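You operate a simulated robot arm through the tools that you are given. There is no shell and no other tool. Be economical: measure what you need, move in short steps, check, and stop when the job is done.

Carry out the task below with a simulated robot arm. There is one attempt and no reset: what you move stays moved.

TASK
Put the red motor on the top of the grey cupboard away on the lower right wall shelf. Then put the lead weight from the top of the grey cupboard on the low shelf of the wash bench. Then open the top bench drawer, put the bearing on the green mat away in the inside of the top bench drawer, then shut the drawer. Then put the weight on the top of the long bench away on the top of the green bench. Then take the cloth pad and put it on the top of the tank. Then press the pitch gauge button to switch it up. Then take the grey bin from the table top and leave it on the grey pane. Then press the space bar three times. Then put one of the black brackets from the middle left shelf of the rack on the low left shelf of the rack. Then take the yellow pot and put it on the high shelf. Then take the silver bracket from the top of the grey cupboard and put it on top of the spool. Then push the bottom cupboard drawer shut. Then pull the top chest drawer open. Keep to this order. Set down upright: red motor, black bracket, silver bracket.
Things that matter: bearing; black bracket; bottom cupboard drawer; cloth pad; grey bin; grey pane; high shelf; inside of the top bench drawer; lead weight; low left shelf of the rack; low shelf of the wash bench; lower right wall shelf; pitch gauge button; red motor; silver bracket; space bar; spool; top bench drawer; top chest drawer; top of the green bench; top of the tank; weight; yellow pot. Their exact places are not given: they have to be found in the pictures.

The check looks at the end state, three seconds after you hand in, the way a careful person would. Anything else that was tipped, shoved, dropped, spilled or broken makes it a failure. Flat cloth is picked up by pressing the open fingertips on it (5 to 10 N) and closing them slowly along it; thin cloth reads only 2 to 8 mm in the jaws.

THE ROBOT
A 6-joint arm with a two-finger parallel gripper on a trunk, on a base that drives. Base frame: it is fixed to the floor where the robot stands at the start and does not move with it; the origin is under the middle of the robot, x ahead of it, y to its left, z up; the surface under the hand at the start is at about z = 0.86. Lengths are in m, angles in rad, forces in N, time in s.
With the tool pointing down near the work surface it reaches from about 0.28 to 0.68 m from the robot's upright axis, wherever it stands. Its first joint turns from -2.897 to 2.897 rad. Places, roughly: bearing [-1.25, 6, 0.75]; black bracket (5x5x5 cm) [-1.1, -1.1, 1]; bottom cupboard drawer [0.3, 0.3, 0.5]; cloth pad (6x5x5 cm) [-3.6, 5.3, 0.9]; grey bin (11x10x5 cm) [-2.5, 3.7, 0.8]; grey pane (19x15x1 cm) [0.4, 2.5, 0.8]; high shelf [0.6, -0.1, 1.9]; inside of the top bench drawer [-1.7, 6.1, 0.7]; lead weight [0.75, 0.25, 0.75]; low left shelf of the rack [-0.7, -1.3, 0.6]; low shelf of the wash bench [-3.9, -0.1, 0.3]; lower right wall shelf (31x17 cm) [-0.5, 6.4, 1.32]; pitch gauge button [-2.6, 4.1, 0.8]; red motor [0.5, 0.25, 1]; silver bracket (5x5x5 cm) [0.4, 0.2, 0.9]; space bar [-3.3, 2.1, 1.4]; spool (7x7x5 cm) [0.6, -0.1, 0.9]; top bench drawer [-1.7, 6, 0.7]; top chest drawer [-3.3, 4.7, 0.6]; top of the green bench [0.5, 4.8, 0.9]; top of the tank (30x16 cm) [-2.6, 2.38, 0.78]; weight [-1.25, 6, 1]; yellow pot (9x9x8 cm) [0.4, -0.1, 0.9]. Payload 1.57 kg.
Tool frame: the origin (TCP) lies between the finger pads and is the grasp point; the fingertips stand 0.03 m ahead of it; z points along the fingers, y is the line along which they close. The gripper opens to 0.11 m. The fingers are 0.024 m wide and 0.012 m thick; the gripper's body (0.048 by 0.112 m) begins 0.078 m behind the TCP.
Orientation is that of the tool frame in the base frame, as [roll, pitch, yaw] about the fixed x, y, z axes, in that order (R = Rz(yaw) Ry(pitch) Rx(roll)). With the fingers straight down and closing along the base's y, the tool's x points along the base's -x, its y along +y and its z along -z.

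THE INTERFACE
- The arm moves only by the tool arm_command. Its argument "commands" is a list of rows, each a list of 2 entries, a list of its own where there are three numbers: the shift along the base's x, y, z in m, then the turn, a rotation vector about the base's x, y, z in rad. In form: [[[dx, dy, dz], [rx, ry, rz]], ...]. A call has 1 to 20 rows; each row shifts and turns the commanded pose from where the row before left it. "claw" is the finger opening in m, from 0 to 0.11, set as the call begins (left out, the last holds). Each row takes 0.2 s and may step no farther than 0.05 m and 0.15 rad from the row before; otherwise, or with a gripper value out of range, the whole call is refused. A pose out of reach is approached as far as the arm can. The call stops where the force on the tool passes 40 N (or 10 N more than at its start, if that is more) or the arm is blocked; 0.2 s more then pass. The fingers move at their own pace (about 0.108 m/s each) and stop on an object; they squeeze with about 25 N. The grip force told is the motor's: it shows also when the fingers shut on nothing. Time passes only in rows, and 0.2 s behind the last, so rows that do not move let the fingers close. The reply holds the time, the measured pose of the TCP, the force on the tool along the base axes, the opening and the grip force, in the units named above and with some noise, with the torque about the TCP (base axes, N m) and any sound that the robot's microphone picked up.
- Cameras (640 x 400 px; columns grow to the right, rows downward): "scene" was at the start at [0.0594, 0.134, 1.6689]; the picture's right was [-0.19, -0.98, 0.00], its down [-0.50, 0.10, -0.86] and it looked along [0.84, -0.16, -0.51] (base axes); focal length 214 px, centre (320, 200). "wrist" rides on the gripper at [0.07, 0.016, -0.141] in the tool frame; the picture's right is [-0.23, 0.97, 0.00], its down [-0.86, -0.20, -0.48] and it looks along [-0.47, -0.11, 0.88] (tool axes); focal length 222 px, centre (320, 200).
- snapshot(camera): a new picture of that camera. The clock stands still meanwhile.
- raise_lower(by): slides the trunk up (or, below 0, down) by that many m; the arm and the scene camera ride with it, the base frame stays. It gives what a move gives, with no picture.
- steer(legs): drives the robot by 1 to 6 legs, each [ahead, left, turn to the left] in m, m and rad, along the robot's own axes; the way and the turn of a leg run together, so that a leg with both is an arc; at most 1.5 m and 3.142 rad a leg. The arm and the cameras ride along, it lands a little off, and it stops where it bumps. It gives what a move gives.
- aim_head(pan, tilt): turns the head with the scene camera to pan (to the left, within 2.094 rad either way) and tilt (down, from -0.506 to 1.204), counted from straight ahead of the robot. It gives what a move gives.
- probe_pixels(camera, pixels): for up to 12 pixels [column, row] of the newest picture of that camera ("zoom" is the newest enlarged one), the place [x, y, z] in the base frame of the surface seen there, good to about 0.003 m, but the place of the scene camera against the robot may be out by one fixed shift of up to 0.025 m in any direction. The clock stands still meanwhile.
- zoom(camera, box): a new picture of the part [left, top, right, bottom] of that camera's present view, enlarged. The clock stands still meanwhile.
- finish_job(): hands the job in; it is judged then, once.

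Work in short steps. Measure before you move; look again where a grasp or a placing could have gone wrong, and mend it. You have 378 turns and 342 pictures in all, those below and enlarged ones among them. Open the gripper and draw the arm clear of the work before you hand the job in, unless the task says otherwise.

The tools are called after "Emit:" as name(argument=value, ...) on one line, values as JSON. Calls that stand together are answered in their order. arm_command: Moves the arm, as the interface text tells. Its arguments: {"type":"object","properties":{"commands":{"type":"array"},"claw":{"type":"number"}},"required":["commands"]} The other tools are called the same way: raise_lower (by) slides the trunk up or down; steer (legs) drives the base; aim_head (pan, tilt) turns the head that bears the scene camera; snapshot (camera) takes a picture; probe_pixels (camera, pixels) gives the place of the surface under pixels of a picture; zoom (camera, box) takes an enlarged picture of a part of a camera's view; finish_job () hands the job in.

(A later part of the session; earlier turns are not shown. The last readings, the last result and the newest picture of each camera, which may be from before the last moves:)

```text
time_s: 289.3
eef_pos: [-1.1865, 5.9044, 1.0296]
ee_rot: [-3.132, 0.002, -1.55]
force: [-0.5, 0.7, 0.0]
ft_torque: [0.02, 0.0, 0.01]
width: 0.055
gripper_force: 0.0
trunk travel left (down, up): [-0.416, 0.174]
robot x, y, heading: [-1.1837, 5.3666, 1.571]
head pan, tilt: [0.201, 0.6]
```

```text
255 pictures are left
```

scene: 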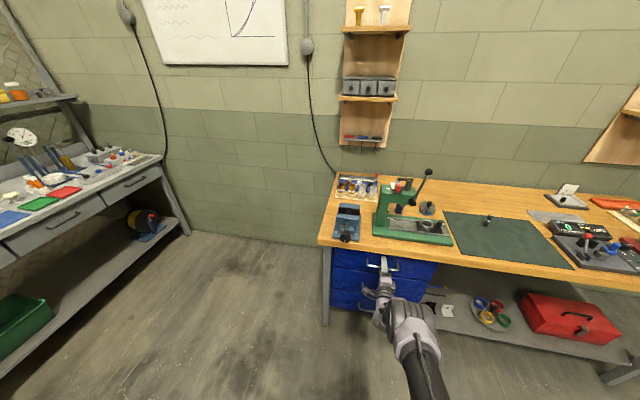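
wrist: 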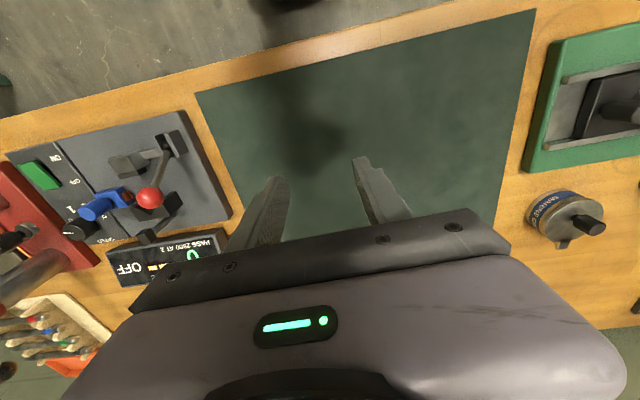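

The weight is hidden behind the gripper body; I use the scene camera.

Emit:
snapshot(camera="scene")

Emit:
zoom(camera="scene", box=[300, 200, 440, 300])

```text
254 pictures are left
```

scene: 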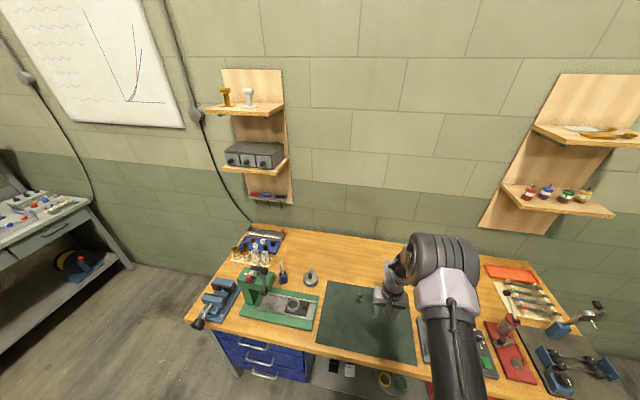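

```text
4.00 times, centred on (370, 250) of scene
```

zoom: 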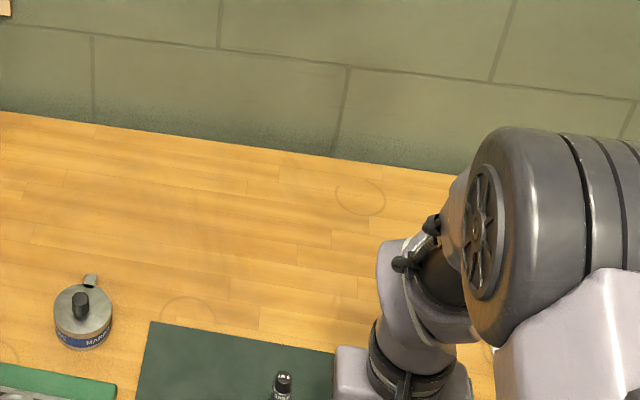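

I zoom on the black cylinder at (361,297) to confirm it is the weight.

Emit:
zoom(camera="scene", box=[345, 280, 385, 310])

Emit:
zoom(camera="scene", box=[290, 260, 330, 290])

Emit:
probe_pixels(camera="scene", pixels=[[361, 297], [361, 294], [361, 300], [361, 302], [350, 300], [310, 272]])

```text
13.33 times, centred on (365, 295) of scene
```

zoom: 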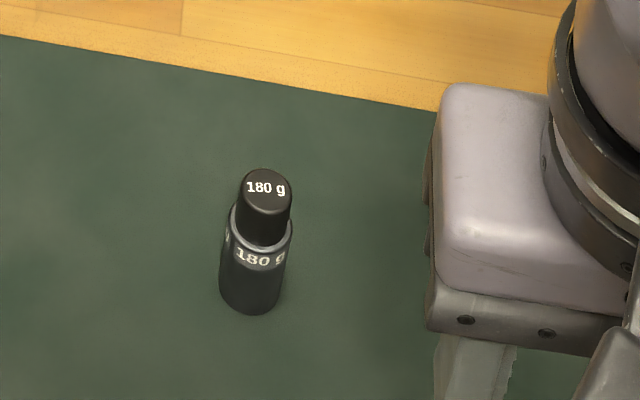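

```text
13.33 times, centred on (310, 275) of scene
```

zoom: 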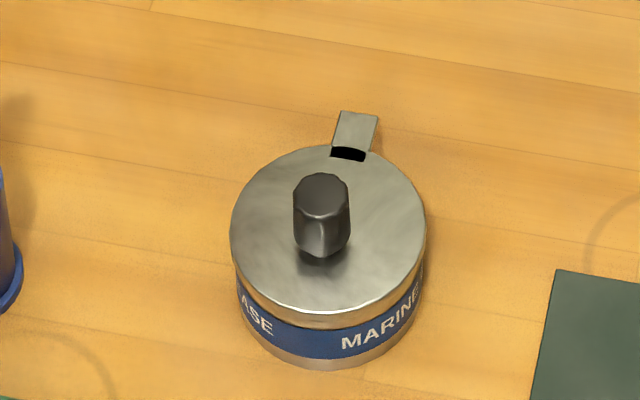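

```text
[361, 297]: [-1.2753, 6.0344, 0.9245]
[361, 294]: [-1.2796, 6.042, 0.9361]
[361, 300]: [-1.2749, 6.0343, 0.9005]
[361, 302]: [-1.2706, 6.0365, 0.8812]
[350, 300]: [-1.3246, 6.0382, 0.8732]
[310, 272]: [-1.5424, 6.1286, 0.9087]
```

Confirmed: the "180 g" weight. I drive 0.1 m closer and bring the hand above (−1.272,6.04).

Emit:
steer(legs=[[0.1, 0.03, 0]])

Emit:
arm_command(commands=[[[-0.027, 0.017, 0], [0, 0, 0]], [[-0.027, 0.018, 0], [0, 0, 0]], [[0, 0, 0], [0, 0, 0]]])

Emit:
snapshot(camera="wrist")

```text
time_s: 290.5
eef_pos: [-1.2163, 6.003, 1.0294]
ee_rot: [-3.134, 0.003, -1.551]
force: [0.2, -0.2, 0.1]
ft_torque: [0.0, -0.03, 0.01]
width: 0.055
gripper_force: 0.2
trunk travel left (down, up): [-0.416, 0.174]
robot x, y, heading: [-1.2131, 5.4643, 1.573]
head pan, tilt: [0.201, 0.6]
```

```text
time_s: 291.3
eef_pos: [-1.2708, 6.036, 1.0307]
ee_rot: [-3.134, 0.003, -1.551]
force: [0.4, -0.3, -0.3]
ft_torque: [0.01, 0.01, 0.02]
width: 0.0548
gripper_force: 0.0
trunk travel left (down, up): [-0.416, 0.174]
robot x, y, heading: [-1.2117, 5.4663, 1.57]
head pan, tilt: [0.201, 0.6]
```

```text
250 pictures are left
```

wrist: 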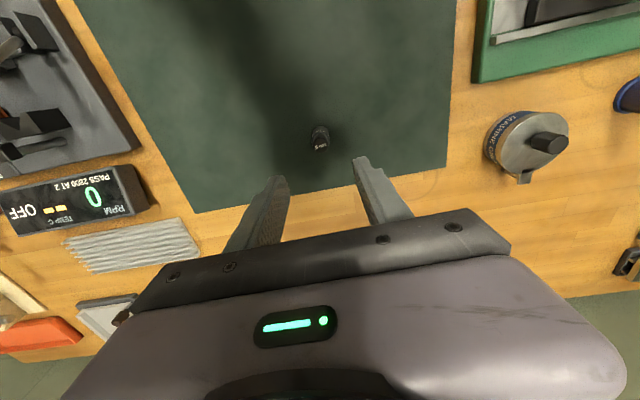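

Emit:
probe_pixels(camera="wrist", pixels=[[320, 147], [320, 142], [319, 135], [319, 130], [312, 138], [327, 138], [340, 120]])

Emit:
zoom(camera="wrist", box=[290, 110, 350, 165])

```text
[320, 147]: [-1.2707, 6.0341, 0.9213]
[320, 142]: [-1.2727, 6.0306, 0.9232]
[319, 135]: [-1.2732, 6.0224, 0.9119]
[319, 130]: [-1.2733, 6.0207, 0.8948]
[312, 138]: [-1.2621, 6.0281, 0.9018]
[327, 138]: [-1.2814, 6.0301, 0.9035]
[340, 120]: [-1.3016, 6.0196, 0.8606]
```

```text
7.27 times, centred on (320, 138) of wrist
```

zoom: 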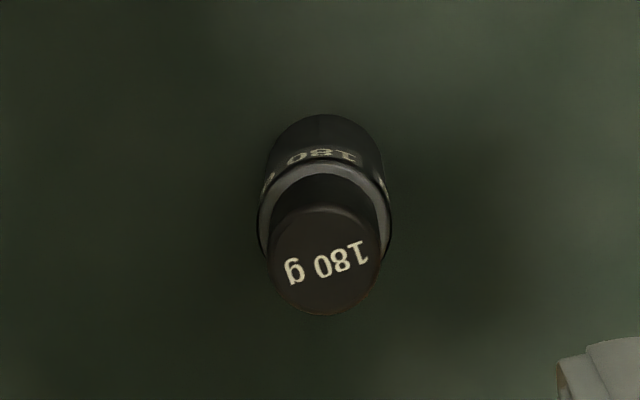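

Weight axis at (−1.271,6.034), top 0.923. I descend to z=0.905 and close.

Emit:
arm_command(commands=[[[0, -0.001, -0.04], [0, 0, 0]], [[0, -0.001, -0.04], [0, 0, 0]], [[0, 0, -0.03], [0, 0, 0]], [[0, 0, -0.016], [0, 0, 0]], [[0, 0, 0], [0, 0, 0]]])

Emit:
arm_command(commands=[[[0, 0, 0], [0, 0, 0]], [[0, 0, 0], [0, 0, 0]], [[0, 0, 0], [0, 0, 0]]], claw=0.0)

Emit:
arm_command(commands=[[[0, 0, 0.04], [0, 0, 0]], [[0, 0, 0.04], [0, 0, 0]], [[0, 0, 0.04], [0, 0, 0]], [[0, 0, 0], [0, 0, 0]]])

Emit:
snapshot(camera="wrist")

```text
time_s: 292.5
eef_pos: [-1.2706, 6.0343, 0.9024]
ee_rot: [-3.131, 0.004, -1.553]
force: [0.1, 0.2, 0.4]
ft_torque: [0.0, -0.04, 0.01]
width: 0.055
gripper_force: 0.2
trunk travel left (down, up): [-0.416, 0.174]
robot x, y, heading: [-1.2121, 5.4665, 1.571]
head pan, tilt: [0.201, 0.6]
```

```text
time_s: 293.3
eef_pos: [-1.2708, 6.0346, 0.9042]
ee_rot: [-3.134, 0.005, -1.551]
force: [-0.6, 0.5, -0.1]
ft_torque: [-0.03, 0.06, 0.0]
width: 0.0213
gripper_force: 24.1
trunk travel left (down, up): [-0.416, 0.174]
robot x, y, heading: [-1.2091, 5.4673, 1.574]
head pan, tilt: [0.201, 0.6]
```

```text
time_s: 294.3
eef_pos: [-1.269, 6.037, 1.0233]
ee_rot: [-3.132, 0.004, -1.551]
force: [0.0, 0.0, -2.2]
ft_torque: [-0.01, 0.02, -0.01]
width: 0.0213
gripper_force: 24.8
trunk travel left (down, up): [-0.416, 0.174]
robot x, y, heading: [-1.2148, 5.47, 1.57]
head pan, tilt: [0.201, 0.6]
```

```text
248 pictures are left
```

wrist: 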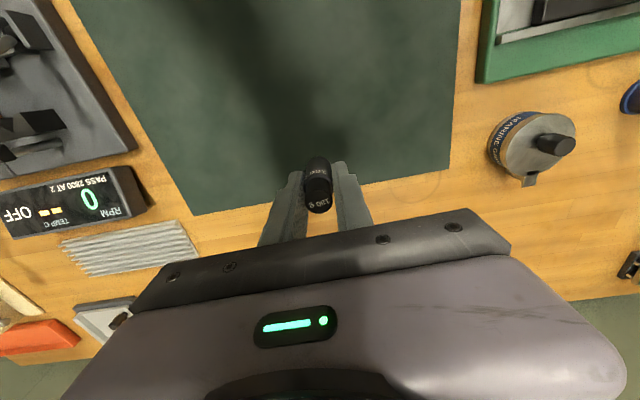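

Held. I back off, turn toward the green bench (+x) and drive near (−0.3,4.35).

Emit:
steer(legs=[[-0.6, 0, 0], [0, 0, -1.571], [0.9, -0.5, 0]])

Emit:
aim_head(pan=0.3, tilt=0.7)

Emit:
snapshot(camera="scene")

Emit:
snapshot(camera="wrist")

```text
time_s: 306.4
eef_pos: [0.256, 4.4125, 1.0234]
ee_rot: [-3.132, 0.002, -3.135]
force: [-0.2, 0.2, -0.8]
ft_torque: [-0.01, -0.02, 0.03]
width: 0.0213
gripper_force: 25.0
trunk travel left (down, up): [-0.416, 0.174]
robot x, y, heading: [-0.3113, 4.3681, -0.009]
head pan, tilt: [0.201, 0.6]
```

```text
time_s: 307.1
eef_pos: [0.2576, 4.4129, 1.0222]
ee_rot: [-3.133, 0.003, -3.134]
force: [0.9, -0.2, -0.9]
ft_torque: [0.03, -0.05, -0.02]
width: 0.0213
gripper_force: 24.9
trunk travel left (down, up): [-0.416, 0.174]
robot x, y, heading: [-0.3145, 4.3628, -0.01]
head pan, tilt: [0.3, 0.7]
```

```text
247 pictures are left
```

scene: 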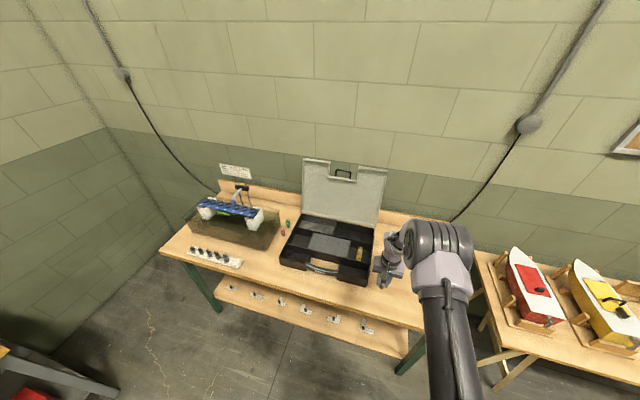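

```text
246 pictures are left
```

wrist: 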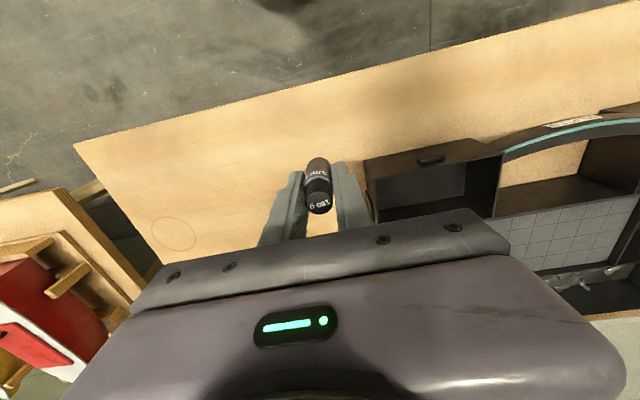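

I probe the free bench area and toolbox edge.

Emit:
probe_pixels(camera="wrist", pixels=[[250, 170], [180, 190], [280, 150], [365, 180], [80, 145], [300, 90], [370, 160]])

Emit:
arm_command(commands=[[[0.025, -0.035, 0], [0, 0, 0]], [[0.025, -0.035, 0], [0, 0, 0]], [[0.02, -0.03, 0], [0, 0, 0]], [[0, 0, -0.04], [0, 0, 0]], [[0, 0, -0.04], [0, 0, 0]], [[0, 0, -0.02], [0, 0, 0]], [[0, 0, 0], [0, 0, 0]]])

Emit:
snapshot(camera="wrist")

```text
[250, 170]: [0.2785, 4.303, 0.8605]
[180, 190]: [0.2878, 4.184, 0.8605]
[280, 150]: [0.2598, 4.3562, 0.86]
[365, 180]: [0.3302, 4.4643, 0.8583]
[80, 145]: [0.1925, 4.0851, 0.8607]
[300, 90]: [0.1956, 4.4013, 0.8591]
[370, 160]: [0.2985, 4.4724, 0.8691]
```

```text
time_s: 308.6
eef_pos: [0.3254, 4.3126, 0.9244]
ee_rot: [-3.135, 0.004, -3.135]
force: [-0.1, -0.4, -1.7]
ft_torque: [-0.05, 0.0, -0.02]
width: 0.0213
gripper_force: 24.8
trunk travel left (down, up): [-0.416, 0.174]
robot x, y, heading: [-0.3144, 4.3647, -0.012]
head pan, tilt: [0.3, 0.7]
```

```text
245 pictures are left
```

wrist: 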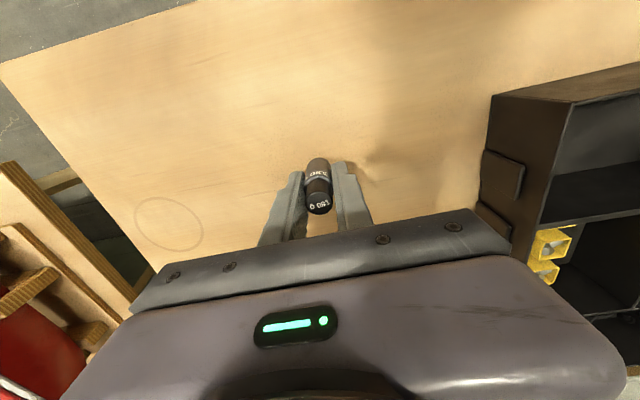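

Bench top 0.860; contact expected at TCP 0.901. I lower gently.

Emit:
arm_command(commands=[[[0, 0, -0.012], [0, 0, 0]], [[0, 0, -0.006], [0, 0, 0]], [[0, 0, -0.003], [0, 0, 0]], [[0, 0, -0.002], [0, 0, 0]], [[0, 0, 0], [0, 0, 0]]])

```text
time_s: 309.9
eef_pos: [0.3195, 4.3137, 0.9042]
ee_rot: [-3.134, 0.005, -3.137]
force: [0.4, -0.1, -1.8]
ft_torque: [-0.01, -0.03, 0.0]
width: 0.0212
gripper_force: 25.2
out of reach, approached as far as the arm can: row 1
trunk travel left (down, up): [-0.416, 0.174]
robot x, y, heading: [-0.3122, 4.3621, -0.015]
head pan, tilt: [0.3, 0.7]
```

Emit:
arm_command(commands=[[[-0.01, 0, 0], [0, 0, 0]], [[0, 0, -0.003], [0, 0, 0]], [[0, 0, -0.002], [0, 0, 0]], [[0, 0, 0], [0, 0, 0]]])

```text
time_s: 310.9
eef_pos: [0.3134, 4.3125, 0.8986]
ee_rot: [-3.132, 0.004, -3.134]
force: [7.1, -1.3, 16.6]
ft_torque: [0.13, -0.16, -0.05]
width: 0.0215
gripper_force: 25.1
trunk travel left (down, up): [-0.416, 0.174]
robot x, y, heading: [-0.3105, 4.3631, -0.014]
head pan, tilt: [0.3, 0.7]
```

Contact. I ease 1.5 mm, release and rise.

Emit:
arm_command(commands=[[[0.0, 0, 0.0015], [0, 0, 0]], [[0, 0, 0], [0, 0, 0]]])

Emit:
arm_command(commands=[[[0, 0, 0], [0, 0, 0]], [[0, 0, 0], [0, 0, 0]]], claw=0.05)

Emit:
arm_command(commands=[[[0, 0, 0.04], [0, 0, 0]], [[0, 0, 0.04], [0, 0, 0]], [[0, 0, 0.04], [0, 0, 0]], [[-0.04, 0, 0], [0, 0, 0]]])

Emit:
snapshot(camera="wrist")

```text
time_s: 311.4
eef_pos: [0.3121, 4.3119, 0.8982]
ee_rot: [-3.133, 0.002, -3.135]
force: [4.4, 0.2, 9.0]
ft_torque: [0.1, -0.16, -0.03]
width: 0.0211
gripper_force: 24.9
trunk travel left (down, up): [-0.416, 0.174]
robot x, y, heading: [-0.3161, 4.365, -0.013]
head pan, tilt: [0.3, 0.7]
```

```text
time_s: 312.1
eef_pos: [0.3126, 4.3125, 0.8985]
ee_rot: [-3.135, 0.001, -3.134]
force: [0.8, 0.5, 0.2]
ft_torque: [0.01, -0.01, 0.01]
width: 0.0501
gripper_force: 0.2
trunk travel left (down, up): [-0.416, 0.174]
robot x, y, heading: [-0.3119, 4.3642, -0.012]
head pan, tilt: [0.3, 0.7]
```

```text
time_s: 313.1
eef_pos: [0.2694, 4.3137, 1.02]
ee_rot: [-3.135, 0.004, -3.135]
force: [-0.4, 0.2, -0.1]
ft_torque: [-0.01, -0.02, 0.0]
width: 0.05
gripper_force: 0.1
trunk travel left (down, up): [-0.416, 0.174]
robot x, y, heading: [-0.3179, 4.3629, -0.012]
head pan, tilt: [0.3, 0.7]
```

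```text
244 pictures are left
```

wrist: 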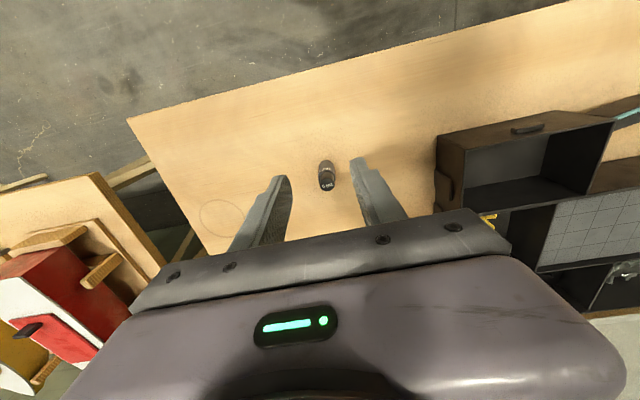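

The weight stands on the green bench. Next the cloth pad; I back away, turn to face −x and look.

Emit:
steer(legs=[[-0.6, 0, 0], [0, 0, 3.14], [0.5, -0.6, 0]])

Emit:
aim_head(pan=0, tilt=0.4)

Emit:
snapshot(camera="scene")

```text
time_s: 327.6
eef_pos: [-1.9988, 5.015, 1.018]
ee_rot: [-3.138, 0.002, 0.016]
force: [0.0, 0.0, 0.6]
ft_torque: [0.0, -0.03, 0.02]
width: 0.05
gripper_force: 0.0
trunk travel left (down, up): [-0.416, 0.174]
robot x, y, heading: [-1.4126, 4.9698, 3.139]
head pan, tilt: [0.3, 0.7]
```

```text
time_s: 328.4
eef_pos: [-1.9987, 5.014, 1.0188]
ee_rot: [-3.131, 0.004, 0.017]
force: [0.2, -0.8, -1.2]
ft_torque: [0.02, 0.01, -0.03]
width: 0.0503
gripper_force: 0.0
trunk travel left (down, up): [-0.416, 0.174]
robot x, y, heading: [-1.4145, 4.9674, 3.144]
head pan, tilt: [0.0, 0.4]
```

```text
243 pictures are left
```

scene: 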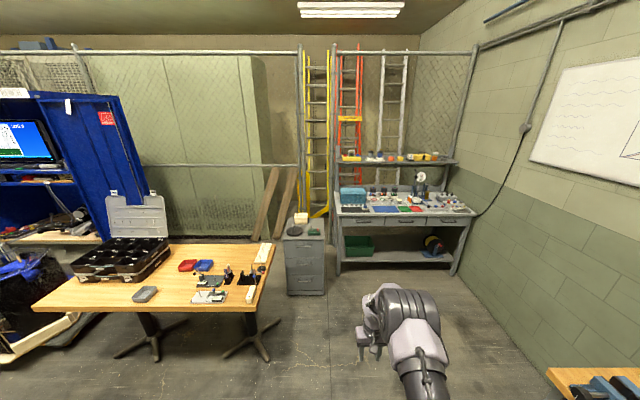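

I zoom into the corner bench and the chest.

Emit:
zoom(camera="scene", box=[270, 140, 490, 300])

Emit:
zoom(camera="scene", box=[330, 150, 480, 230])

Emit:
probe_pixels(camera="scene", pixels=[[345, 240], [470, 220], [305, 240], [260, 270], [305, 225], [250, 345], [400, 205], [301, 217], [346, 270], [452, 262]])

```text
2.50 times, centred on (380, 220) of scene
```

zoom: 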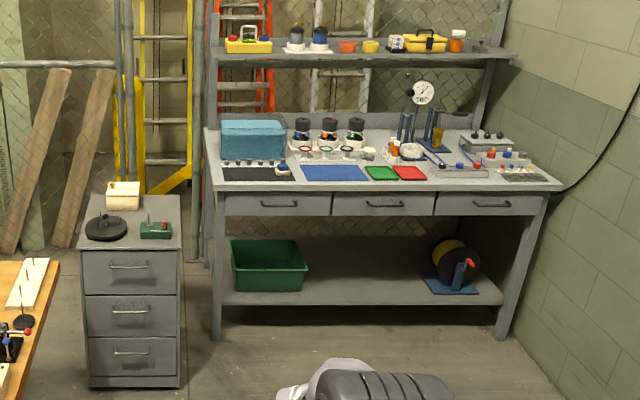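

```text
4.27 times, centred on (405, 190) of scene
```

zoom: 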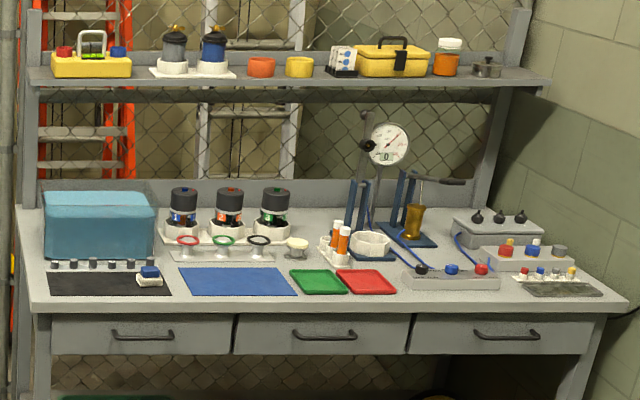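

```text
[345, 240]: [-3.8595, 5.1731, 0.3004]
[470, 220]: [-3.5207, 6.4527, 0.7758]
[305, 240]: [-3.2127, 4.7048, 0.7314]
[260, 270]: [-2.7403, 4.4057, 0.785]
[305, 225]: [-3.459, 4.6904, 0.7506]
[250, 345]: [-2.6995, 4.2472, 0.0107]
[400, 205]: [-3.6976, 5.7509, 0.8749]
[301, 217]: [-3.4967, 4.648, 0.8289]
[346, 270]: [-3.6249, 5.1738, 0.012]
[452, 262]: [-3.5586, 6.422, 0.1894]
```

The pad is likely the blue/white block at the bench's front-left. I drive closer, to about (−2.75,5.35).

Emit:
steer(legs=[[0.4, -0.38, 0], [0.9, 0, 0]])

Emit:
aim_head(pan=0.1, tilt=0.7)

Emit:
snapshot(camera="scene")

Emit:
snapshot(camera="wrist")

```text
time_s: 335.9
eef_pos: [-3.2958, 5.3952, 1.0196]
ee_rot: [-3.133, 0.005, 0.017]
force: [-0.5, 0.7, 0.3]
ft_torque: [-0.01, -0.01, -0.03]
width: 0.05
gripper_force: 0.1
trunk travel left (down, up): [-0.416, 0.174]
robot x, y, heading: [-2.709, 5.3499, 3.144]
head pan, tilt: [0.0, 0.4]
```

```text
time_s: 336.7
eef_pos: [-3.2959, 5.396, 1.0196]
ee_rot: [-3.134, 0.004, 0.016]
force: [0.7, -0.3, -0.4]
ft_torque: [0.02, -0.01, 0.03]
width: 0.05
gripper_force: 0.1
trunk travel left (down, up): [-0.416, 0.174]
robot x, y, heading: [-2.7087, 5.3504, 3.139]
head pan, tilt: [0.099, 0.7]
```

```text
240 pictures are left
```

scene: 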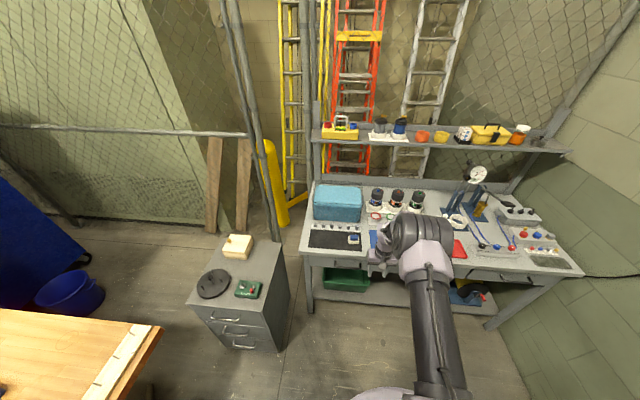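

```text
239 pictures are left
```

wrist: 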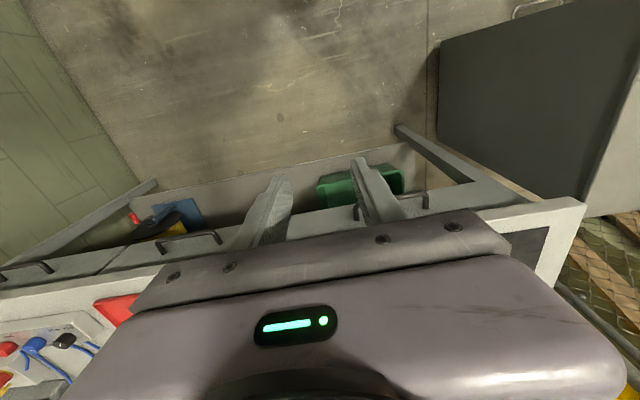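

Emit:
zoom(camera="scene", box=[295, 180, 395, 270])

Emit:
probe_pixels(camera="scene", pixels=[[354, 239], [354, 235], [355, 243], [349, 240], [360, 240], [330, 236], [375, 215], [306, 252], [340, 220], [236, 245]])

```text
4.44 times, centred on (345, 225) of scene
```

zoom: 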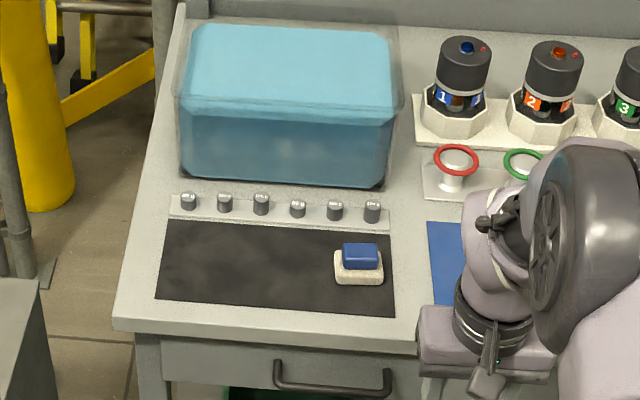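

```text
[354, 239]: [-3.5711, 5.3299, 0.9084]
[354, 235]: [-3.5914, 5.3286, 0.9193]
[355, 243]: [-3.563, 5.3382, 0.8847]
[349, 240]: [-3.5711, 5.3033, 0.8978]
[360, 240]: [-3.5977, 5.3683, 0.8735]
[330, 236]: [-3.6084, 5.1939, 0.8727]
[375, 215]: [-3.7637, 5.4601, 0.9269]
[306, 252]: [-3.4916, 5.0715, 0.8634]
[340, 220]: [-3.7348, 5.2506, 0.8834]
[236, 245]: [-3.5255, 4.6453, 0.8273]
```

The pad (white cloth with blue grip) is at ≈(−3.588,5.333), top ≈0.906. I drive 0.25 m forward and view it with the wrist camera.

Emit:
steer(legs=[[0.25, 0, 0]])

Emit:
arm_command(commands=[[[-0.02, -0.03, 0], [0, 0, 0]], [[-0.02, -0.033, 0], [0, 0, -0.016]], [[0, 0, 0], [0, 0, 0]]], claw=0.08)

Emit:
snapshot(camera="wrist")

```text
time_s: 338.5
eef_pos: [-3.5446, 5.3939, 1.0189]
ee_rot: [-3.132, 0.002, 0.02]
force: [0.6, 0.1, 0.1]
ft_torque: [-0.03, -0.04, -0.01]
width: 0.0501
gripper_force: 0.0
trunk travel left (down, up): [-0.416, 0.174]
robot x, y, heading: [-2.957, 5.3453, -3.138]
head pan, tilt: [0.099, 0.7]
```

```text
time_s: 339.3
eef_pos: [-3.5835, 5.3327, 1.0192]
ee_rot: [-3.135, 0.003, 0.003]
force: [0.9, 0.1, 1.0]
ft_torque: [-0.05, -0.03, 0.02]
width: 0.0798
gripper_force: 0.1
trunk travel left (down, up): [-0.416, 0.174]
robot x, y, heading: [-2.9571, 5.3509, -3.142]
head pan, tilt: [0.099, 0.7]
```

```text
237 pictures are left
```

wrist: 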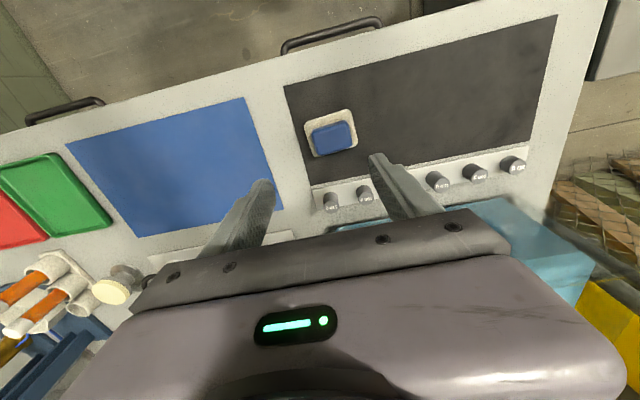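

Emit:
probe_pixels(camera="wrist", pixels=[[332, 136], [313, 137], [352, 133], [333, 126], [333, 147], [308, 125], [352, 112], [316, 156], [400, 120], [330, 200]])

Emit:
zoom(camera="wrist", box=[290, 95, 370, 170])

```text
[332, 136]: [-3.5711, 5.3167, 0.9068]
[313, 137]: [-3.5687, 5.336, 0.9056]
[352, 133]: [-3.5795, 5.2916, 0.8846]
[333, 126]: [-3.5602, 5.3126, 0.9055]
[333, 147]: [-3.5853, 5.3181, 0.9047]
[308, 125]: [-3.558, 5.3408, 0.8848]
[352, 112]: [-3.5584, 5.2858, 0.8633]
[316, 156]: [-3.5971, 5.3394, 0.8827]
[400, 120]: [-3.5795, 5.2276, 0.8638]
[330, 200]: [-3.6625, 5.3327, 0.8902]
```

```text
5.33 times, centred on (330, 132) of wrist
```

zoom: 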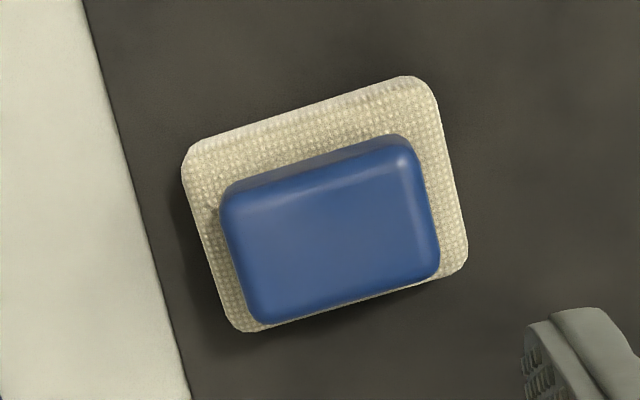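

Blue handle: centre (−3.573,5.316), top 0.906, white base top 0.884. I lower with tips to ≈0.887 and close.

Emit:
arm_command(commands=[[[0.005, -0.008, -0.03], [0, 0, 0]], [[0.0055, -0.0087, -0.03], [0, 0, 0]], [[0, 0, -0.03], [0, 0, 0]], [[0, 0, -0.012], [0, 0, 0]], [[0, 0, 0], [0, 0, 0]]])

Emit:
arm_command(commands=[[[0, 0, 0], [0, 0, 0]], [[0, 0, 0], [0, 0, 0]], [[0, 0, 0], [0, 0, 0]]], claw=0.0)

Emit:
arm_command(commands=[[[0, 0, 0.04], [0, 0, 0]], [[0, 0, 0.04], [0, 0, 0]], [[0, 0, 0.04], [0, 0, 0]], [[0, 0, 0], [0, 0, 0]]])

Emit:
snapshot(camera="wrist")

```text
time_s: 340.5
eef_pos: [-3.572, 5.3146, 0.9151]
ee_rot: [-3.135, 0.005, 0.004]
force: [0.1, -0.1, 0.1]
ft_torque: [0.0, 0.01, 0.02]
width: 0.08
gripper_force: 0.0
trunk travel left (down, up): [-0.416, 0.174]
robot x, y, heading: [-2.957, 5.3474, -3.138]
head pan, tilt: [0.099, 0.7]
```

```text
time_s: 341.3
eef_pos: [-3.5717, 5.3156, 0.9147]
ee_rot: [-3.131, 0.004, 0.002]
force: [0.3, 0.2, 0.4]
ft_torque: [0.01, 0.03, 0.02]
width: 0.0439
gripper_force: 25.5
trunk travel left (down, up): [-0.416, 0.174]
robot x, y, heading: [-2.9574, 5.3492, -3.142]
head pan, tilt: [0.099, 0.7]
```

```text
time_s: 342.3
eef_pos: [-3.5733, 5.3152, 1.0355]
ee_rot: [-3.134, 0.004, 0.004]
force: [-0.4, -0.2, -0.2]
ft_torque: [-0.04, 0.02, -0.02]
width: 0.0436
gripper_force: 25.1
trunk travel left (down, up): [-0.416, 0.174]
robot x, y, heading: [-2.957, 5.3498, -3.141]
head pan, tilt: [0.099, 0.7]
```

```text
235 pictures are left
```

wrist: 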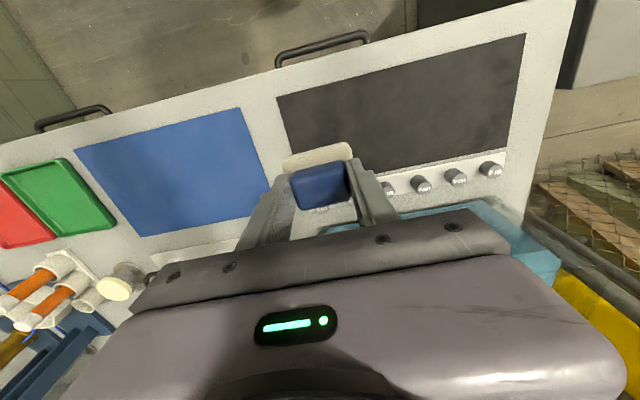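

The pad is held by its handle. I back out to x≈−1.4 and slide toward −y to stand across from the tank.

Emit:
steer(legs=[[-1.5, 0, 0], [0, 1.5, 0], [0, 1.45, 0]])

Emit:
aim_head(pan=0, tilt=0.45)

Emit:
snapshot(camera="scene")

```text
time_s: 363.6
eef_pos: [-2.074, 2.3597, 1.0369]
ee_rot: [-3.135, 0.004, -0.005]
force: [-0.7, 0.2, -0.4]
ft_torque: [0.0, -0.01, 0.03]
width: 0.0432
gripper_force: 24.6
trunk travel left (down, up): [-0.416, 0.174]
robot x, y, heading: [-1.4626, 2.389, 3.135]
head pan, tilt: [0.099, 0.7]
```

```text
time_s: 364.4
eef_pos: [-2.074, 2.3609, 1.0353]
ee_rot: [-3.133, 0.005, -0.005]
force: [-0.5, 0.2, -0.9]
ft_torque: [0.01, 0.03, 0.0]
width: 0.0429
gripper_force: 25.3
trunk travel left (down, up): [-0.416, 0.174]
robot x, y, heading: [-1.4589, 2.3951, 3.133]
head pan, tilt: [0.0, 0.45]
```

```text
234 pictures are left
```

scene: 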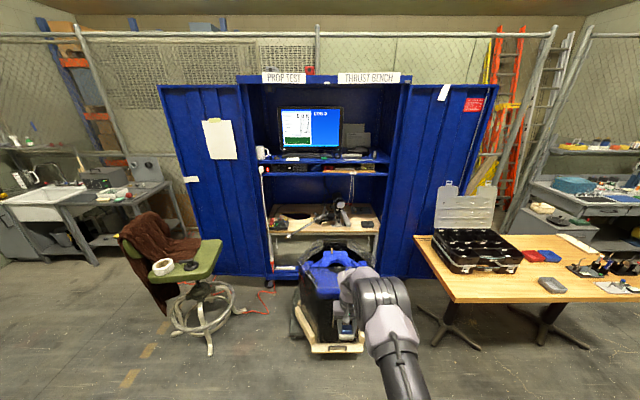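

Emit:
zoom(camera="scene", box=[240, 190, 400, 370])

Emit:
probe_pixels(camera="scene", pixels=[[330, 258], [315, 270], [335, 250], [330, 275], [320, 240], [310, 290], [335, 350], [335, 330], [350, 240], [300, 265], [325, 200], [325, 155]])

```text
2.22 times, centred on (320, 280) of scene
```

zoom: 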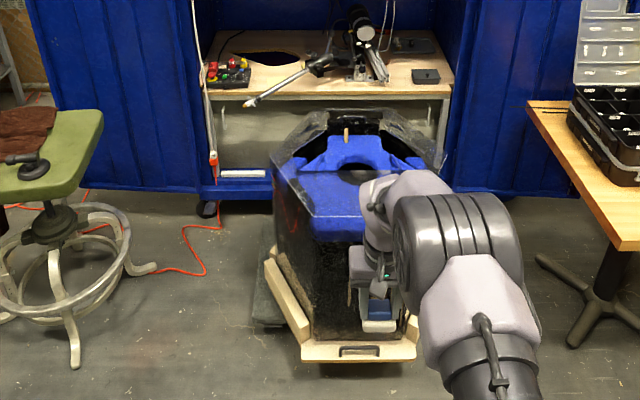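

```text
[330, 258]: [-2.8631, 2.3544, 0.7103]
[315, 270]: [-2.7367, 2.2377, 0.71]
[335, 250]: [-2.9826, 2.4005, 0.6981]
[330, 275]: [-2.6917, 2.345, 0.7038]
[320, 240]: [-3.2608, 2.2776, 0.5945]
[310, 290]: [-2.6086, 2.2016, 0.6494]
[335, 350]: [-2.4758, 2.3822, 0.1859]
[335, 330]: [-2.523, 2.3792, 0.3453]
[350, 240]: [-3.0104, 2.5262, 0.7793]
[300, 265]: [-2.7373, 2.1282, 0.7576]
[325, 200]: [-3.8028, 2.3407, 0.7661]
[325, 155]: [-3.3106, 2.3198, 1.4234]
```

The tank's blue top front area is around (−2.68,2.38) at z≈0.70. I drive 0.5 m closer and look down with the head.

Emit:
steer(legs=[[0.5, 0, 0]])

Emit:
aim_head(pan=0, tilt=0.85)

Emit:
snapshot(camera="scene")

Emit:
snapshot(camera="wrist")

```text
time_s: 367.4
eef_pos: [-2.5739, 2.3649, 1.0358]
ee_rot: [-3.133, 0.003, -0.007]
force: [-0.5, -0.1, -0.4]
ft_torque: [0.0, 0.02, 0.0]
width: 0.0428
gripper_force: 24.8
trunk travel left (down, up): [-0.416, 0.174]
robot x, y, heading: [-1.9593, 2.395, 3.133]
head pan, tilt: [0.0, 0.45]
```

```text
time_s: 368.2
eef_pos: [-2.5741, 2.3657, 1.0352]
ee_rot: [-3.133, 0.004, -0.007]
force: [0.7, 0.5, -0.6]
ft_torque: [0.01, 0.0, 0.01]
width: 0.0431
gripper_force: 24.8
trunk travel left (down, up): [-0.416, 0.174]
robot x, y, heading: [-1.9584, 2.3911, 3.131]
head pan, tilt: [0.0, 0.85]
```

```text
232 pictures are left
```

scene: 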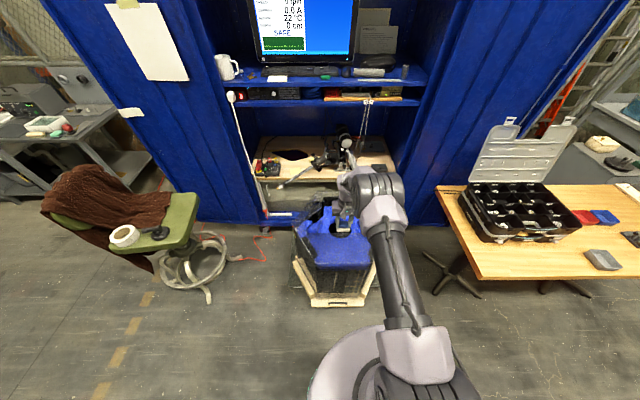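

```text
231 pictures are left
```

wrist: 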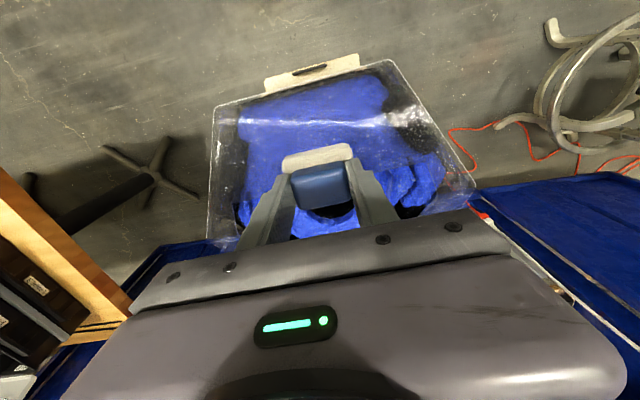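

The wrist view shows a clear cover over the blue (rim at (213,108)–(390,60)). I zoom in and probe its rim.

Emit:
zoom(camera="wrist", box=[190, 40, 490, 250])

Emit:
probe_pixels(camera="wrist", pixels=[[214, 108], [390, 62], [474, 187], [430, 125], [212, 170], [300, 85], [320, 120], [250, 130], [420, 110], [440, 150], [240, 190], [330, 105]])

Emit:
zoom(camera="scene", box=[270, 180, 400, 310])

```text
1.90 times, centred on (340, 145) of wrist
```

zoom: 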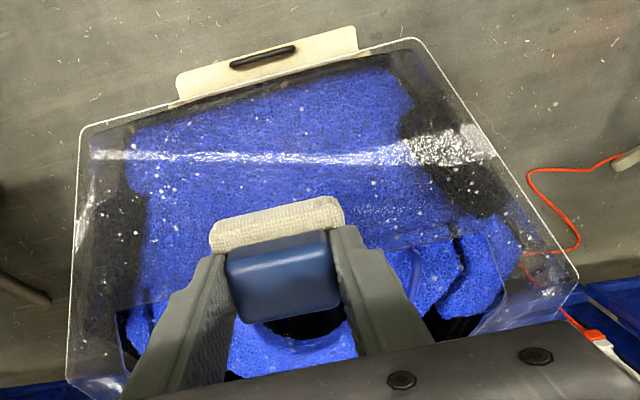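

```text
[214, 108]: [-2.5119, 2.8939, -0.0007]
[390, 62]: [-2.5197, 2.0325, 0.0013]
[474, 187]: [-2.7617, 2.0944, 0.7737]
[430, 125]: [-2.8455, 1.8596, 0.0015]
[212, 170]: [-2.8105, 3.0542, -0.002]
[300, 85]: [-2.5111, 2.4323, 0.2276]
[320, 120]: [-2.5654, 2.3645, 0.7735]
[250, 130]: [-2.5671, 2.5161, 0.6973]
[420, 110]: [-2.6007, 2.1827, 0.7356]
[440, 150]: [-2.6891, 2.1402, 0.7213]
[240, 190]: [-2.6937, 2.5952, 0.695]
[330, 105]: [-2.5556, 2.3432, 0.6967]
```

```text
3.08 times, centred on (335, 245) of scene
```

zoom: 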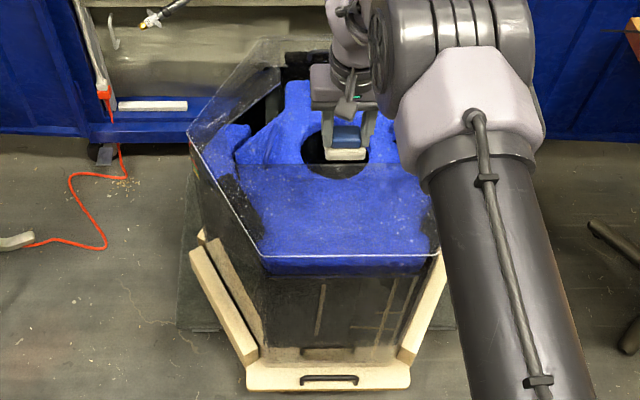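

The clear top plate is at z≈0.773: front edge x=−2.508, y 2.24…2.54, 16 cm deep, so its centre is (−2.588,2.388). I move there, lowering the trunk by 0.15.

Emit:
arm_command(commands=[[[-0.014, 0.021, 0], [0, 0, 0]], [[0, 0, 0], [0, 0, 0]]])

Emit:
raise_lower(by=-0.16)

Emit:
arm_command(commands=[[[0, 0, -0.025], [0, 0, 0]], [[0, 0, -0.012], [0, 0, 0]], [[0, 0, -0.004], [0, 0, 0]], [[0, 0, 0], [0, 0, 0]]])

Emit:
snapshot(camera="wrist")

```text
time_s: 368.8
eef_pos: [-2.5895, 2.3855, 1.037]
ee_rot: [-3.132, 0.007, -0.007]
force: [-0.5, 0.1, -1.8]
ft_torque: [0.03, 0.02, 0.0]
width: 0.0432
gripper_force: 24.6
trunk travel left (down, up): [-0.416, 0.174]
robot x, y, heading: [-1.9599, 2.3962, 3.128]
head pan, tilt: [0.0, 0.85]
```

```text
time_s: 370.6
eef_pos: [-2.5885, 2.3859, 0.8765]
ee_rot: [-3.133, 0.003, -0.008]
force: [0.3, -0.3, -0.3]
ft_torque: [-0.01, 0.0, -0.01]
width: 0.043
gripper_force: 25.6
trunk travel left (down, up): [-0.256, 0.334]
robot x, y, heading: [-1.9595, 2.3939, 3.134]
head pan, tilt: [0.0, 0.85]
```

```text
time_s: 371.6
eef_pos: [-2.5884, 2.3865, 0.8346]
ee_rot: [-3.133, 0.004, -0.007]
force: [-0.5, -0.8, -1.9]
ft_torque: [-0.03, -0.01, 0.0]
width: 0.0432
gripper_force: 24.5
trunk travel left (down, up): [-0.256, 0.334]
robot x, y, heading: [-1.9618, 2.3957, 3.13]
head pan, tilt: [0.0, 0.85]
```

```text
228 pictures are left
```

wrist: 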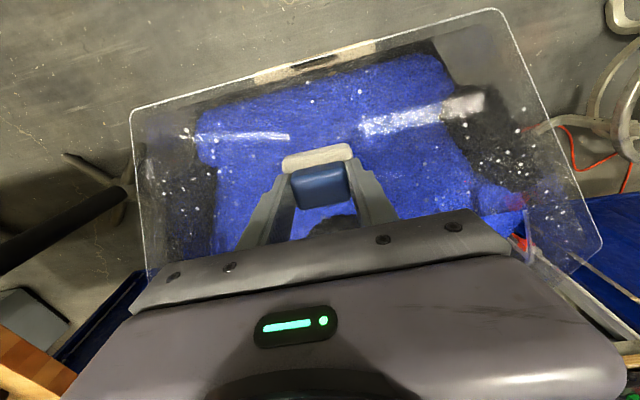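

Emit:
arm_command(commands=[[[0, 0, -0.004], [0, 0, 0]], [[0, 0, -0.003], [0, 0, 0]], [[0, 0, -0.003], [0, 0, 0]], [[0, 0, 0], [0, 0, 0]]])

```text
time_s: 372.6
eef_pos: [-2.588, 2.386, 0.8263]
ee_rot: [-3.135, 0.008, -0.006]
force: [1.4, 1.6, 20.3]
ft_torque: [-0.29, -0.29, 0.02]
width: 0.0428
gripper_force: 25.3
trunk travel left (down, up): [-0.256, 0.334]
robot x, y, heading: [-1.9577, 2.393, 3.131]
head pan, tilt: [0.0, 0.85]
```

Contact at TCP 0.826 as expected. I release and rise.

Emit:
arm_command(commands=[[[0, 0, 0.002], [0, 0, 0]], [[0, 0, 0], [0, 0, 0]]])

Emit:
arm_command(commands=[[[0, 0, 0], [0, 0, 0]], [[0, 0, 0], [0, 0, 0]]], claw=0.08)

Emit:
arm_command(commands=[[[0, 0, 0.04], [0, 0, 0]], [[0, 0, 0.04], [0, 0, 0]], [[0, 0, 0.04], [0, 0, 0]], [[0, 0, 0.04], [0, 0, 0]]])

Emit:
snapshot(camera="wrist")

```text
time_s: 373.2
eef_pos: [-2.5883, 2.3859, 0.8257]
ee_rot: [-3.132, 0.002, -0.006]
force: [-3.1, 0.4, 6.1]
ft_torque: [-0.14, 0.18, -0.04]
width: 0.0432
gripper_force: 25.5
trunk travel left (down, up): [-0.256, 0.334]
robot x, y, heading: [-1.9578, 2.3906, 3.134]
head pan, tilt: [0.0, 0.85]
```

```text
time_s: 373.9
eef_pos: [-2.5886, 2.3861, 0.8267]
ee_rot: [-3.136, 0.002, -0.009]
force: [2.0, 1.5, 3.1]
ft_torque: [-0.09, -0.02, 0.01]
width: 0.0788
gripper_force: 0.0
trunk travel left (down, up): [-0.256, 0.334]
robot x, y, heading: [-1.955, 2.3953, 3.132]
head pan, tilt: [0.0, 0.85]
```

```text
time_s: 374.9
eef_pos: [-2.5883, 2.3856, 0.9887]
ee_rot: [-3.133, 0.003, -0.008]
force: [-0.9, 1.2, -0.5]
ft_torque: [-0.02, -0.01, -0.01]
width: 0.0803
gripper_force: 0.0
trunk travel left (down, up): [-0.256, 0.334]
robot x, y, heading: [-1.9601, 2.3928, 3.131]
head pan, tilt: [0.0, 0.85]
```

```text
227 pictures are left
```

wrist: 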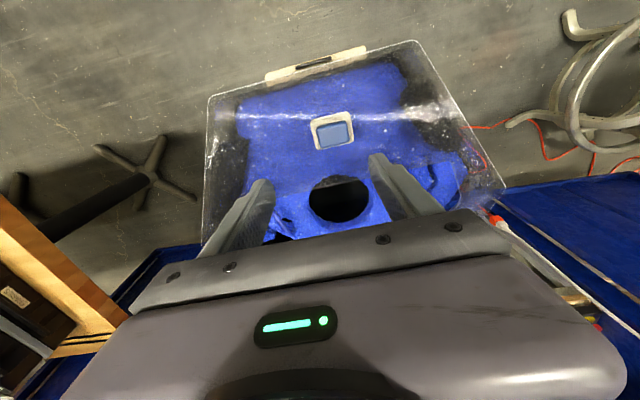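

The pad sits on the tank top. Next the pitch gauge on the table; I slide over to y≈4.05 and look.

Emit:
steer(legs=[[-0.45, 0, 0], [0, -1.5, 0], [0, -0.15, 0]])

Emit:
aim_head(pan=0, tilt=0.6)

Emit:
snapshot(camera="scene")

```text
time_s: 385.7
eef_pos: [-2.1279, 4.0596, 0.9877]
ee_rot: [-3.136, 0.005, -0.006]
force: [-0.5, 0.3, 0.4]
ft_torque: [-0.04, 0.03, -0.01]
width: 0.0803
gripper_force: 0.1
trunk travel left (down, up): [-0.256, 0.334]
robot x, y, heading: [-1.4976, 4.0644, 3.135]
head pan, tilt: [0.0, 0.85]
```

```text
time_s: 386.4
eef_pos: [-2.1283, 4.0582, 0.9874]
ee_rot: [-3.134, 0.004, -0.007]
force: [0.2, 0.2, 0.2]
ft_torque: [0.01, -0.01, 0.0]
width: 0.08
gripper_force: 0.1
trunk travel left (down, up): [-0.256, 0.334]
robot x, y, heading: [-1.4945, 4.0667, 3.133]
head pan, tilt: [0.0, 0.6]
```

```text
226 pictures are left
```

scene: 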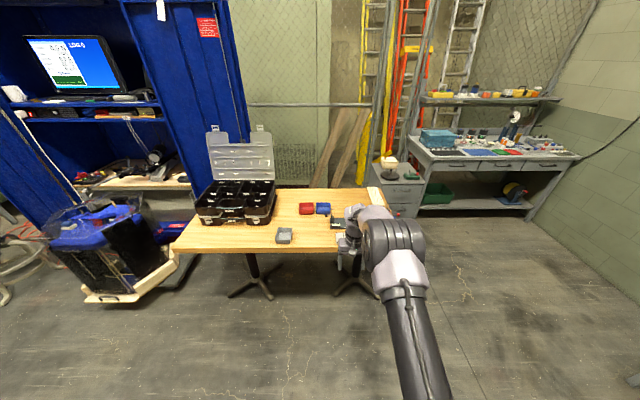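

The arm hides the right part of the table; I slide 0.4 m further right to see it.

Emit:
steer(legs=[[0, -0.4, 0]])

Emit:
aim_head(pan=0.3, tilt=0.6)

Emit:
snapshot(camera="scene")

Emit:
zoom(camera="scene", box=[250, 170, 400, 280])

```text
time_s: 388.9
eef_pos: [-2.1247, 4.454, 0.9881]
ee_rot: [-3.134, 0.004, -0.004]
force: [0.5, -0.1, -0.2]
ft_torque: [-0.01, -0.03, 0.0]
width: 0.0799
gripper_force: 0.1
trunk travel left (down, up): [-0.256, 0.334]
robot x, y, heading: [-1.4926, 4.4605, 3.137]
head pan, tilt: [0.0, 0.6]
```

```text
time_s: 389.7
eef_pos: [-2.1254, 4.4526, 0.9876]
ee_rot: [-3.133, 0.004, -0.005]
force: [0.1, -0.2, -0.8]
ft_torque: [0.0, -0.01, -0.02]
width: 0.0798
gripper_force: 0.0
trunk travel left (down, up): [-0.256, 0.334]
robot x, y, heading: [-1.4915, 4.4631, 3.139]
head pan, tilt: [0.3, 0.6]
```

```text
225 pictures are left
```

scene: 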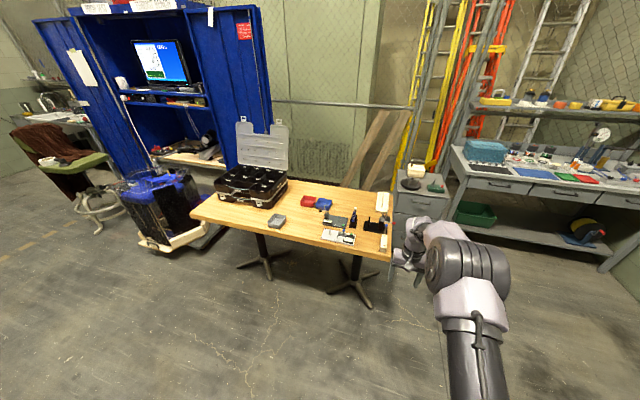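

```text
3.64 times, centred on (325, 225) of scene
```

zoom: 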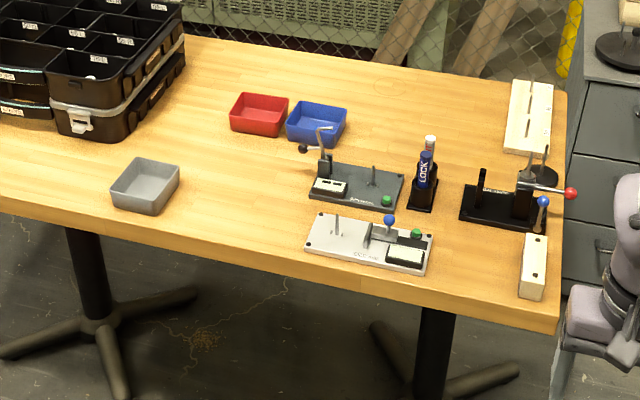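

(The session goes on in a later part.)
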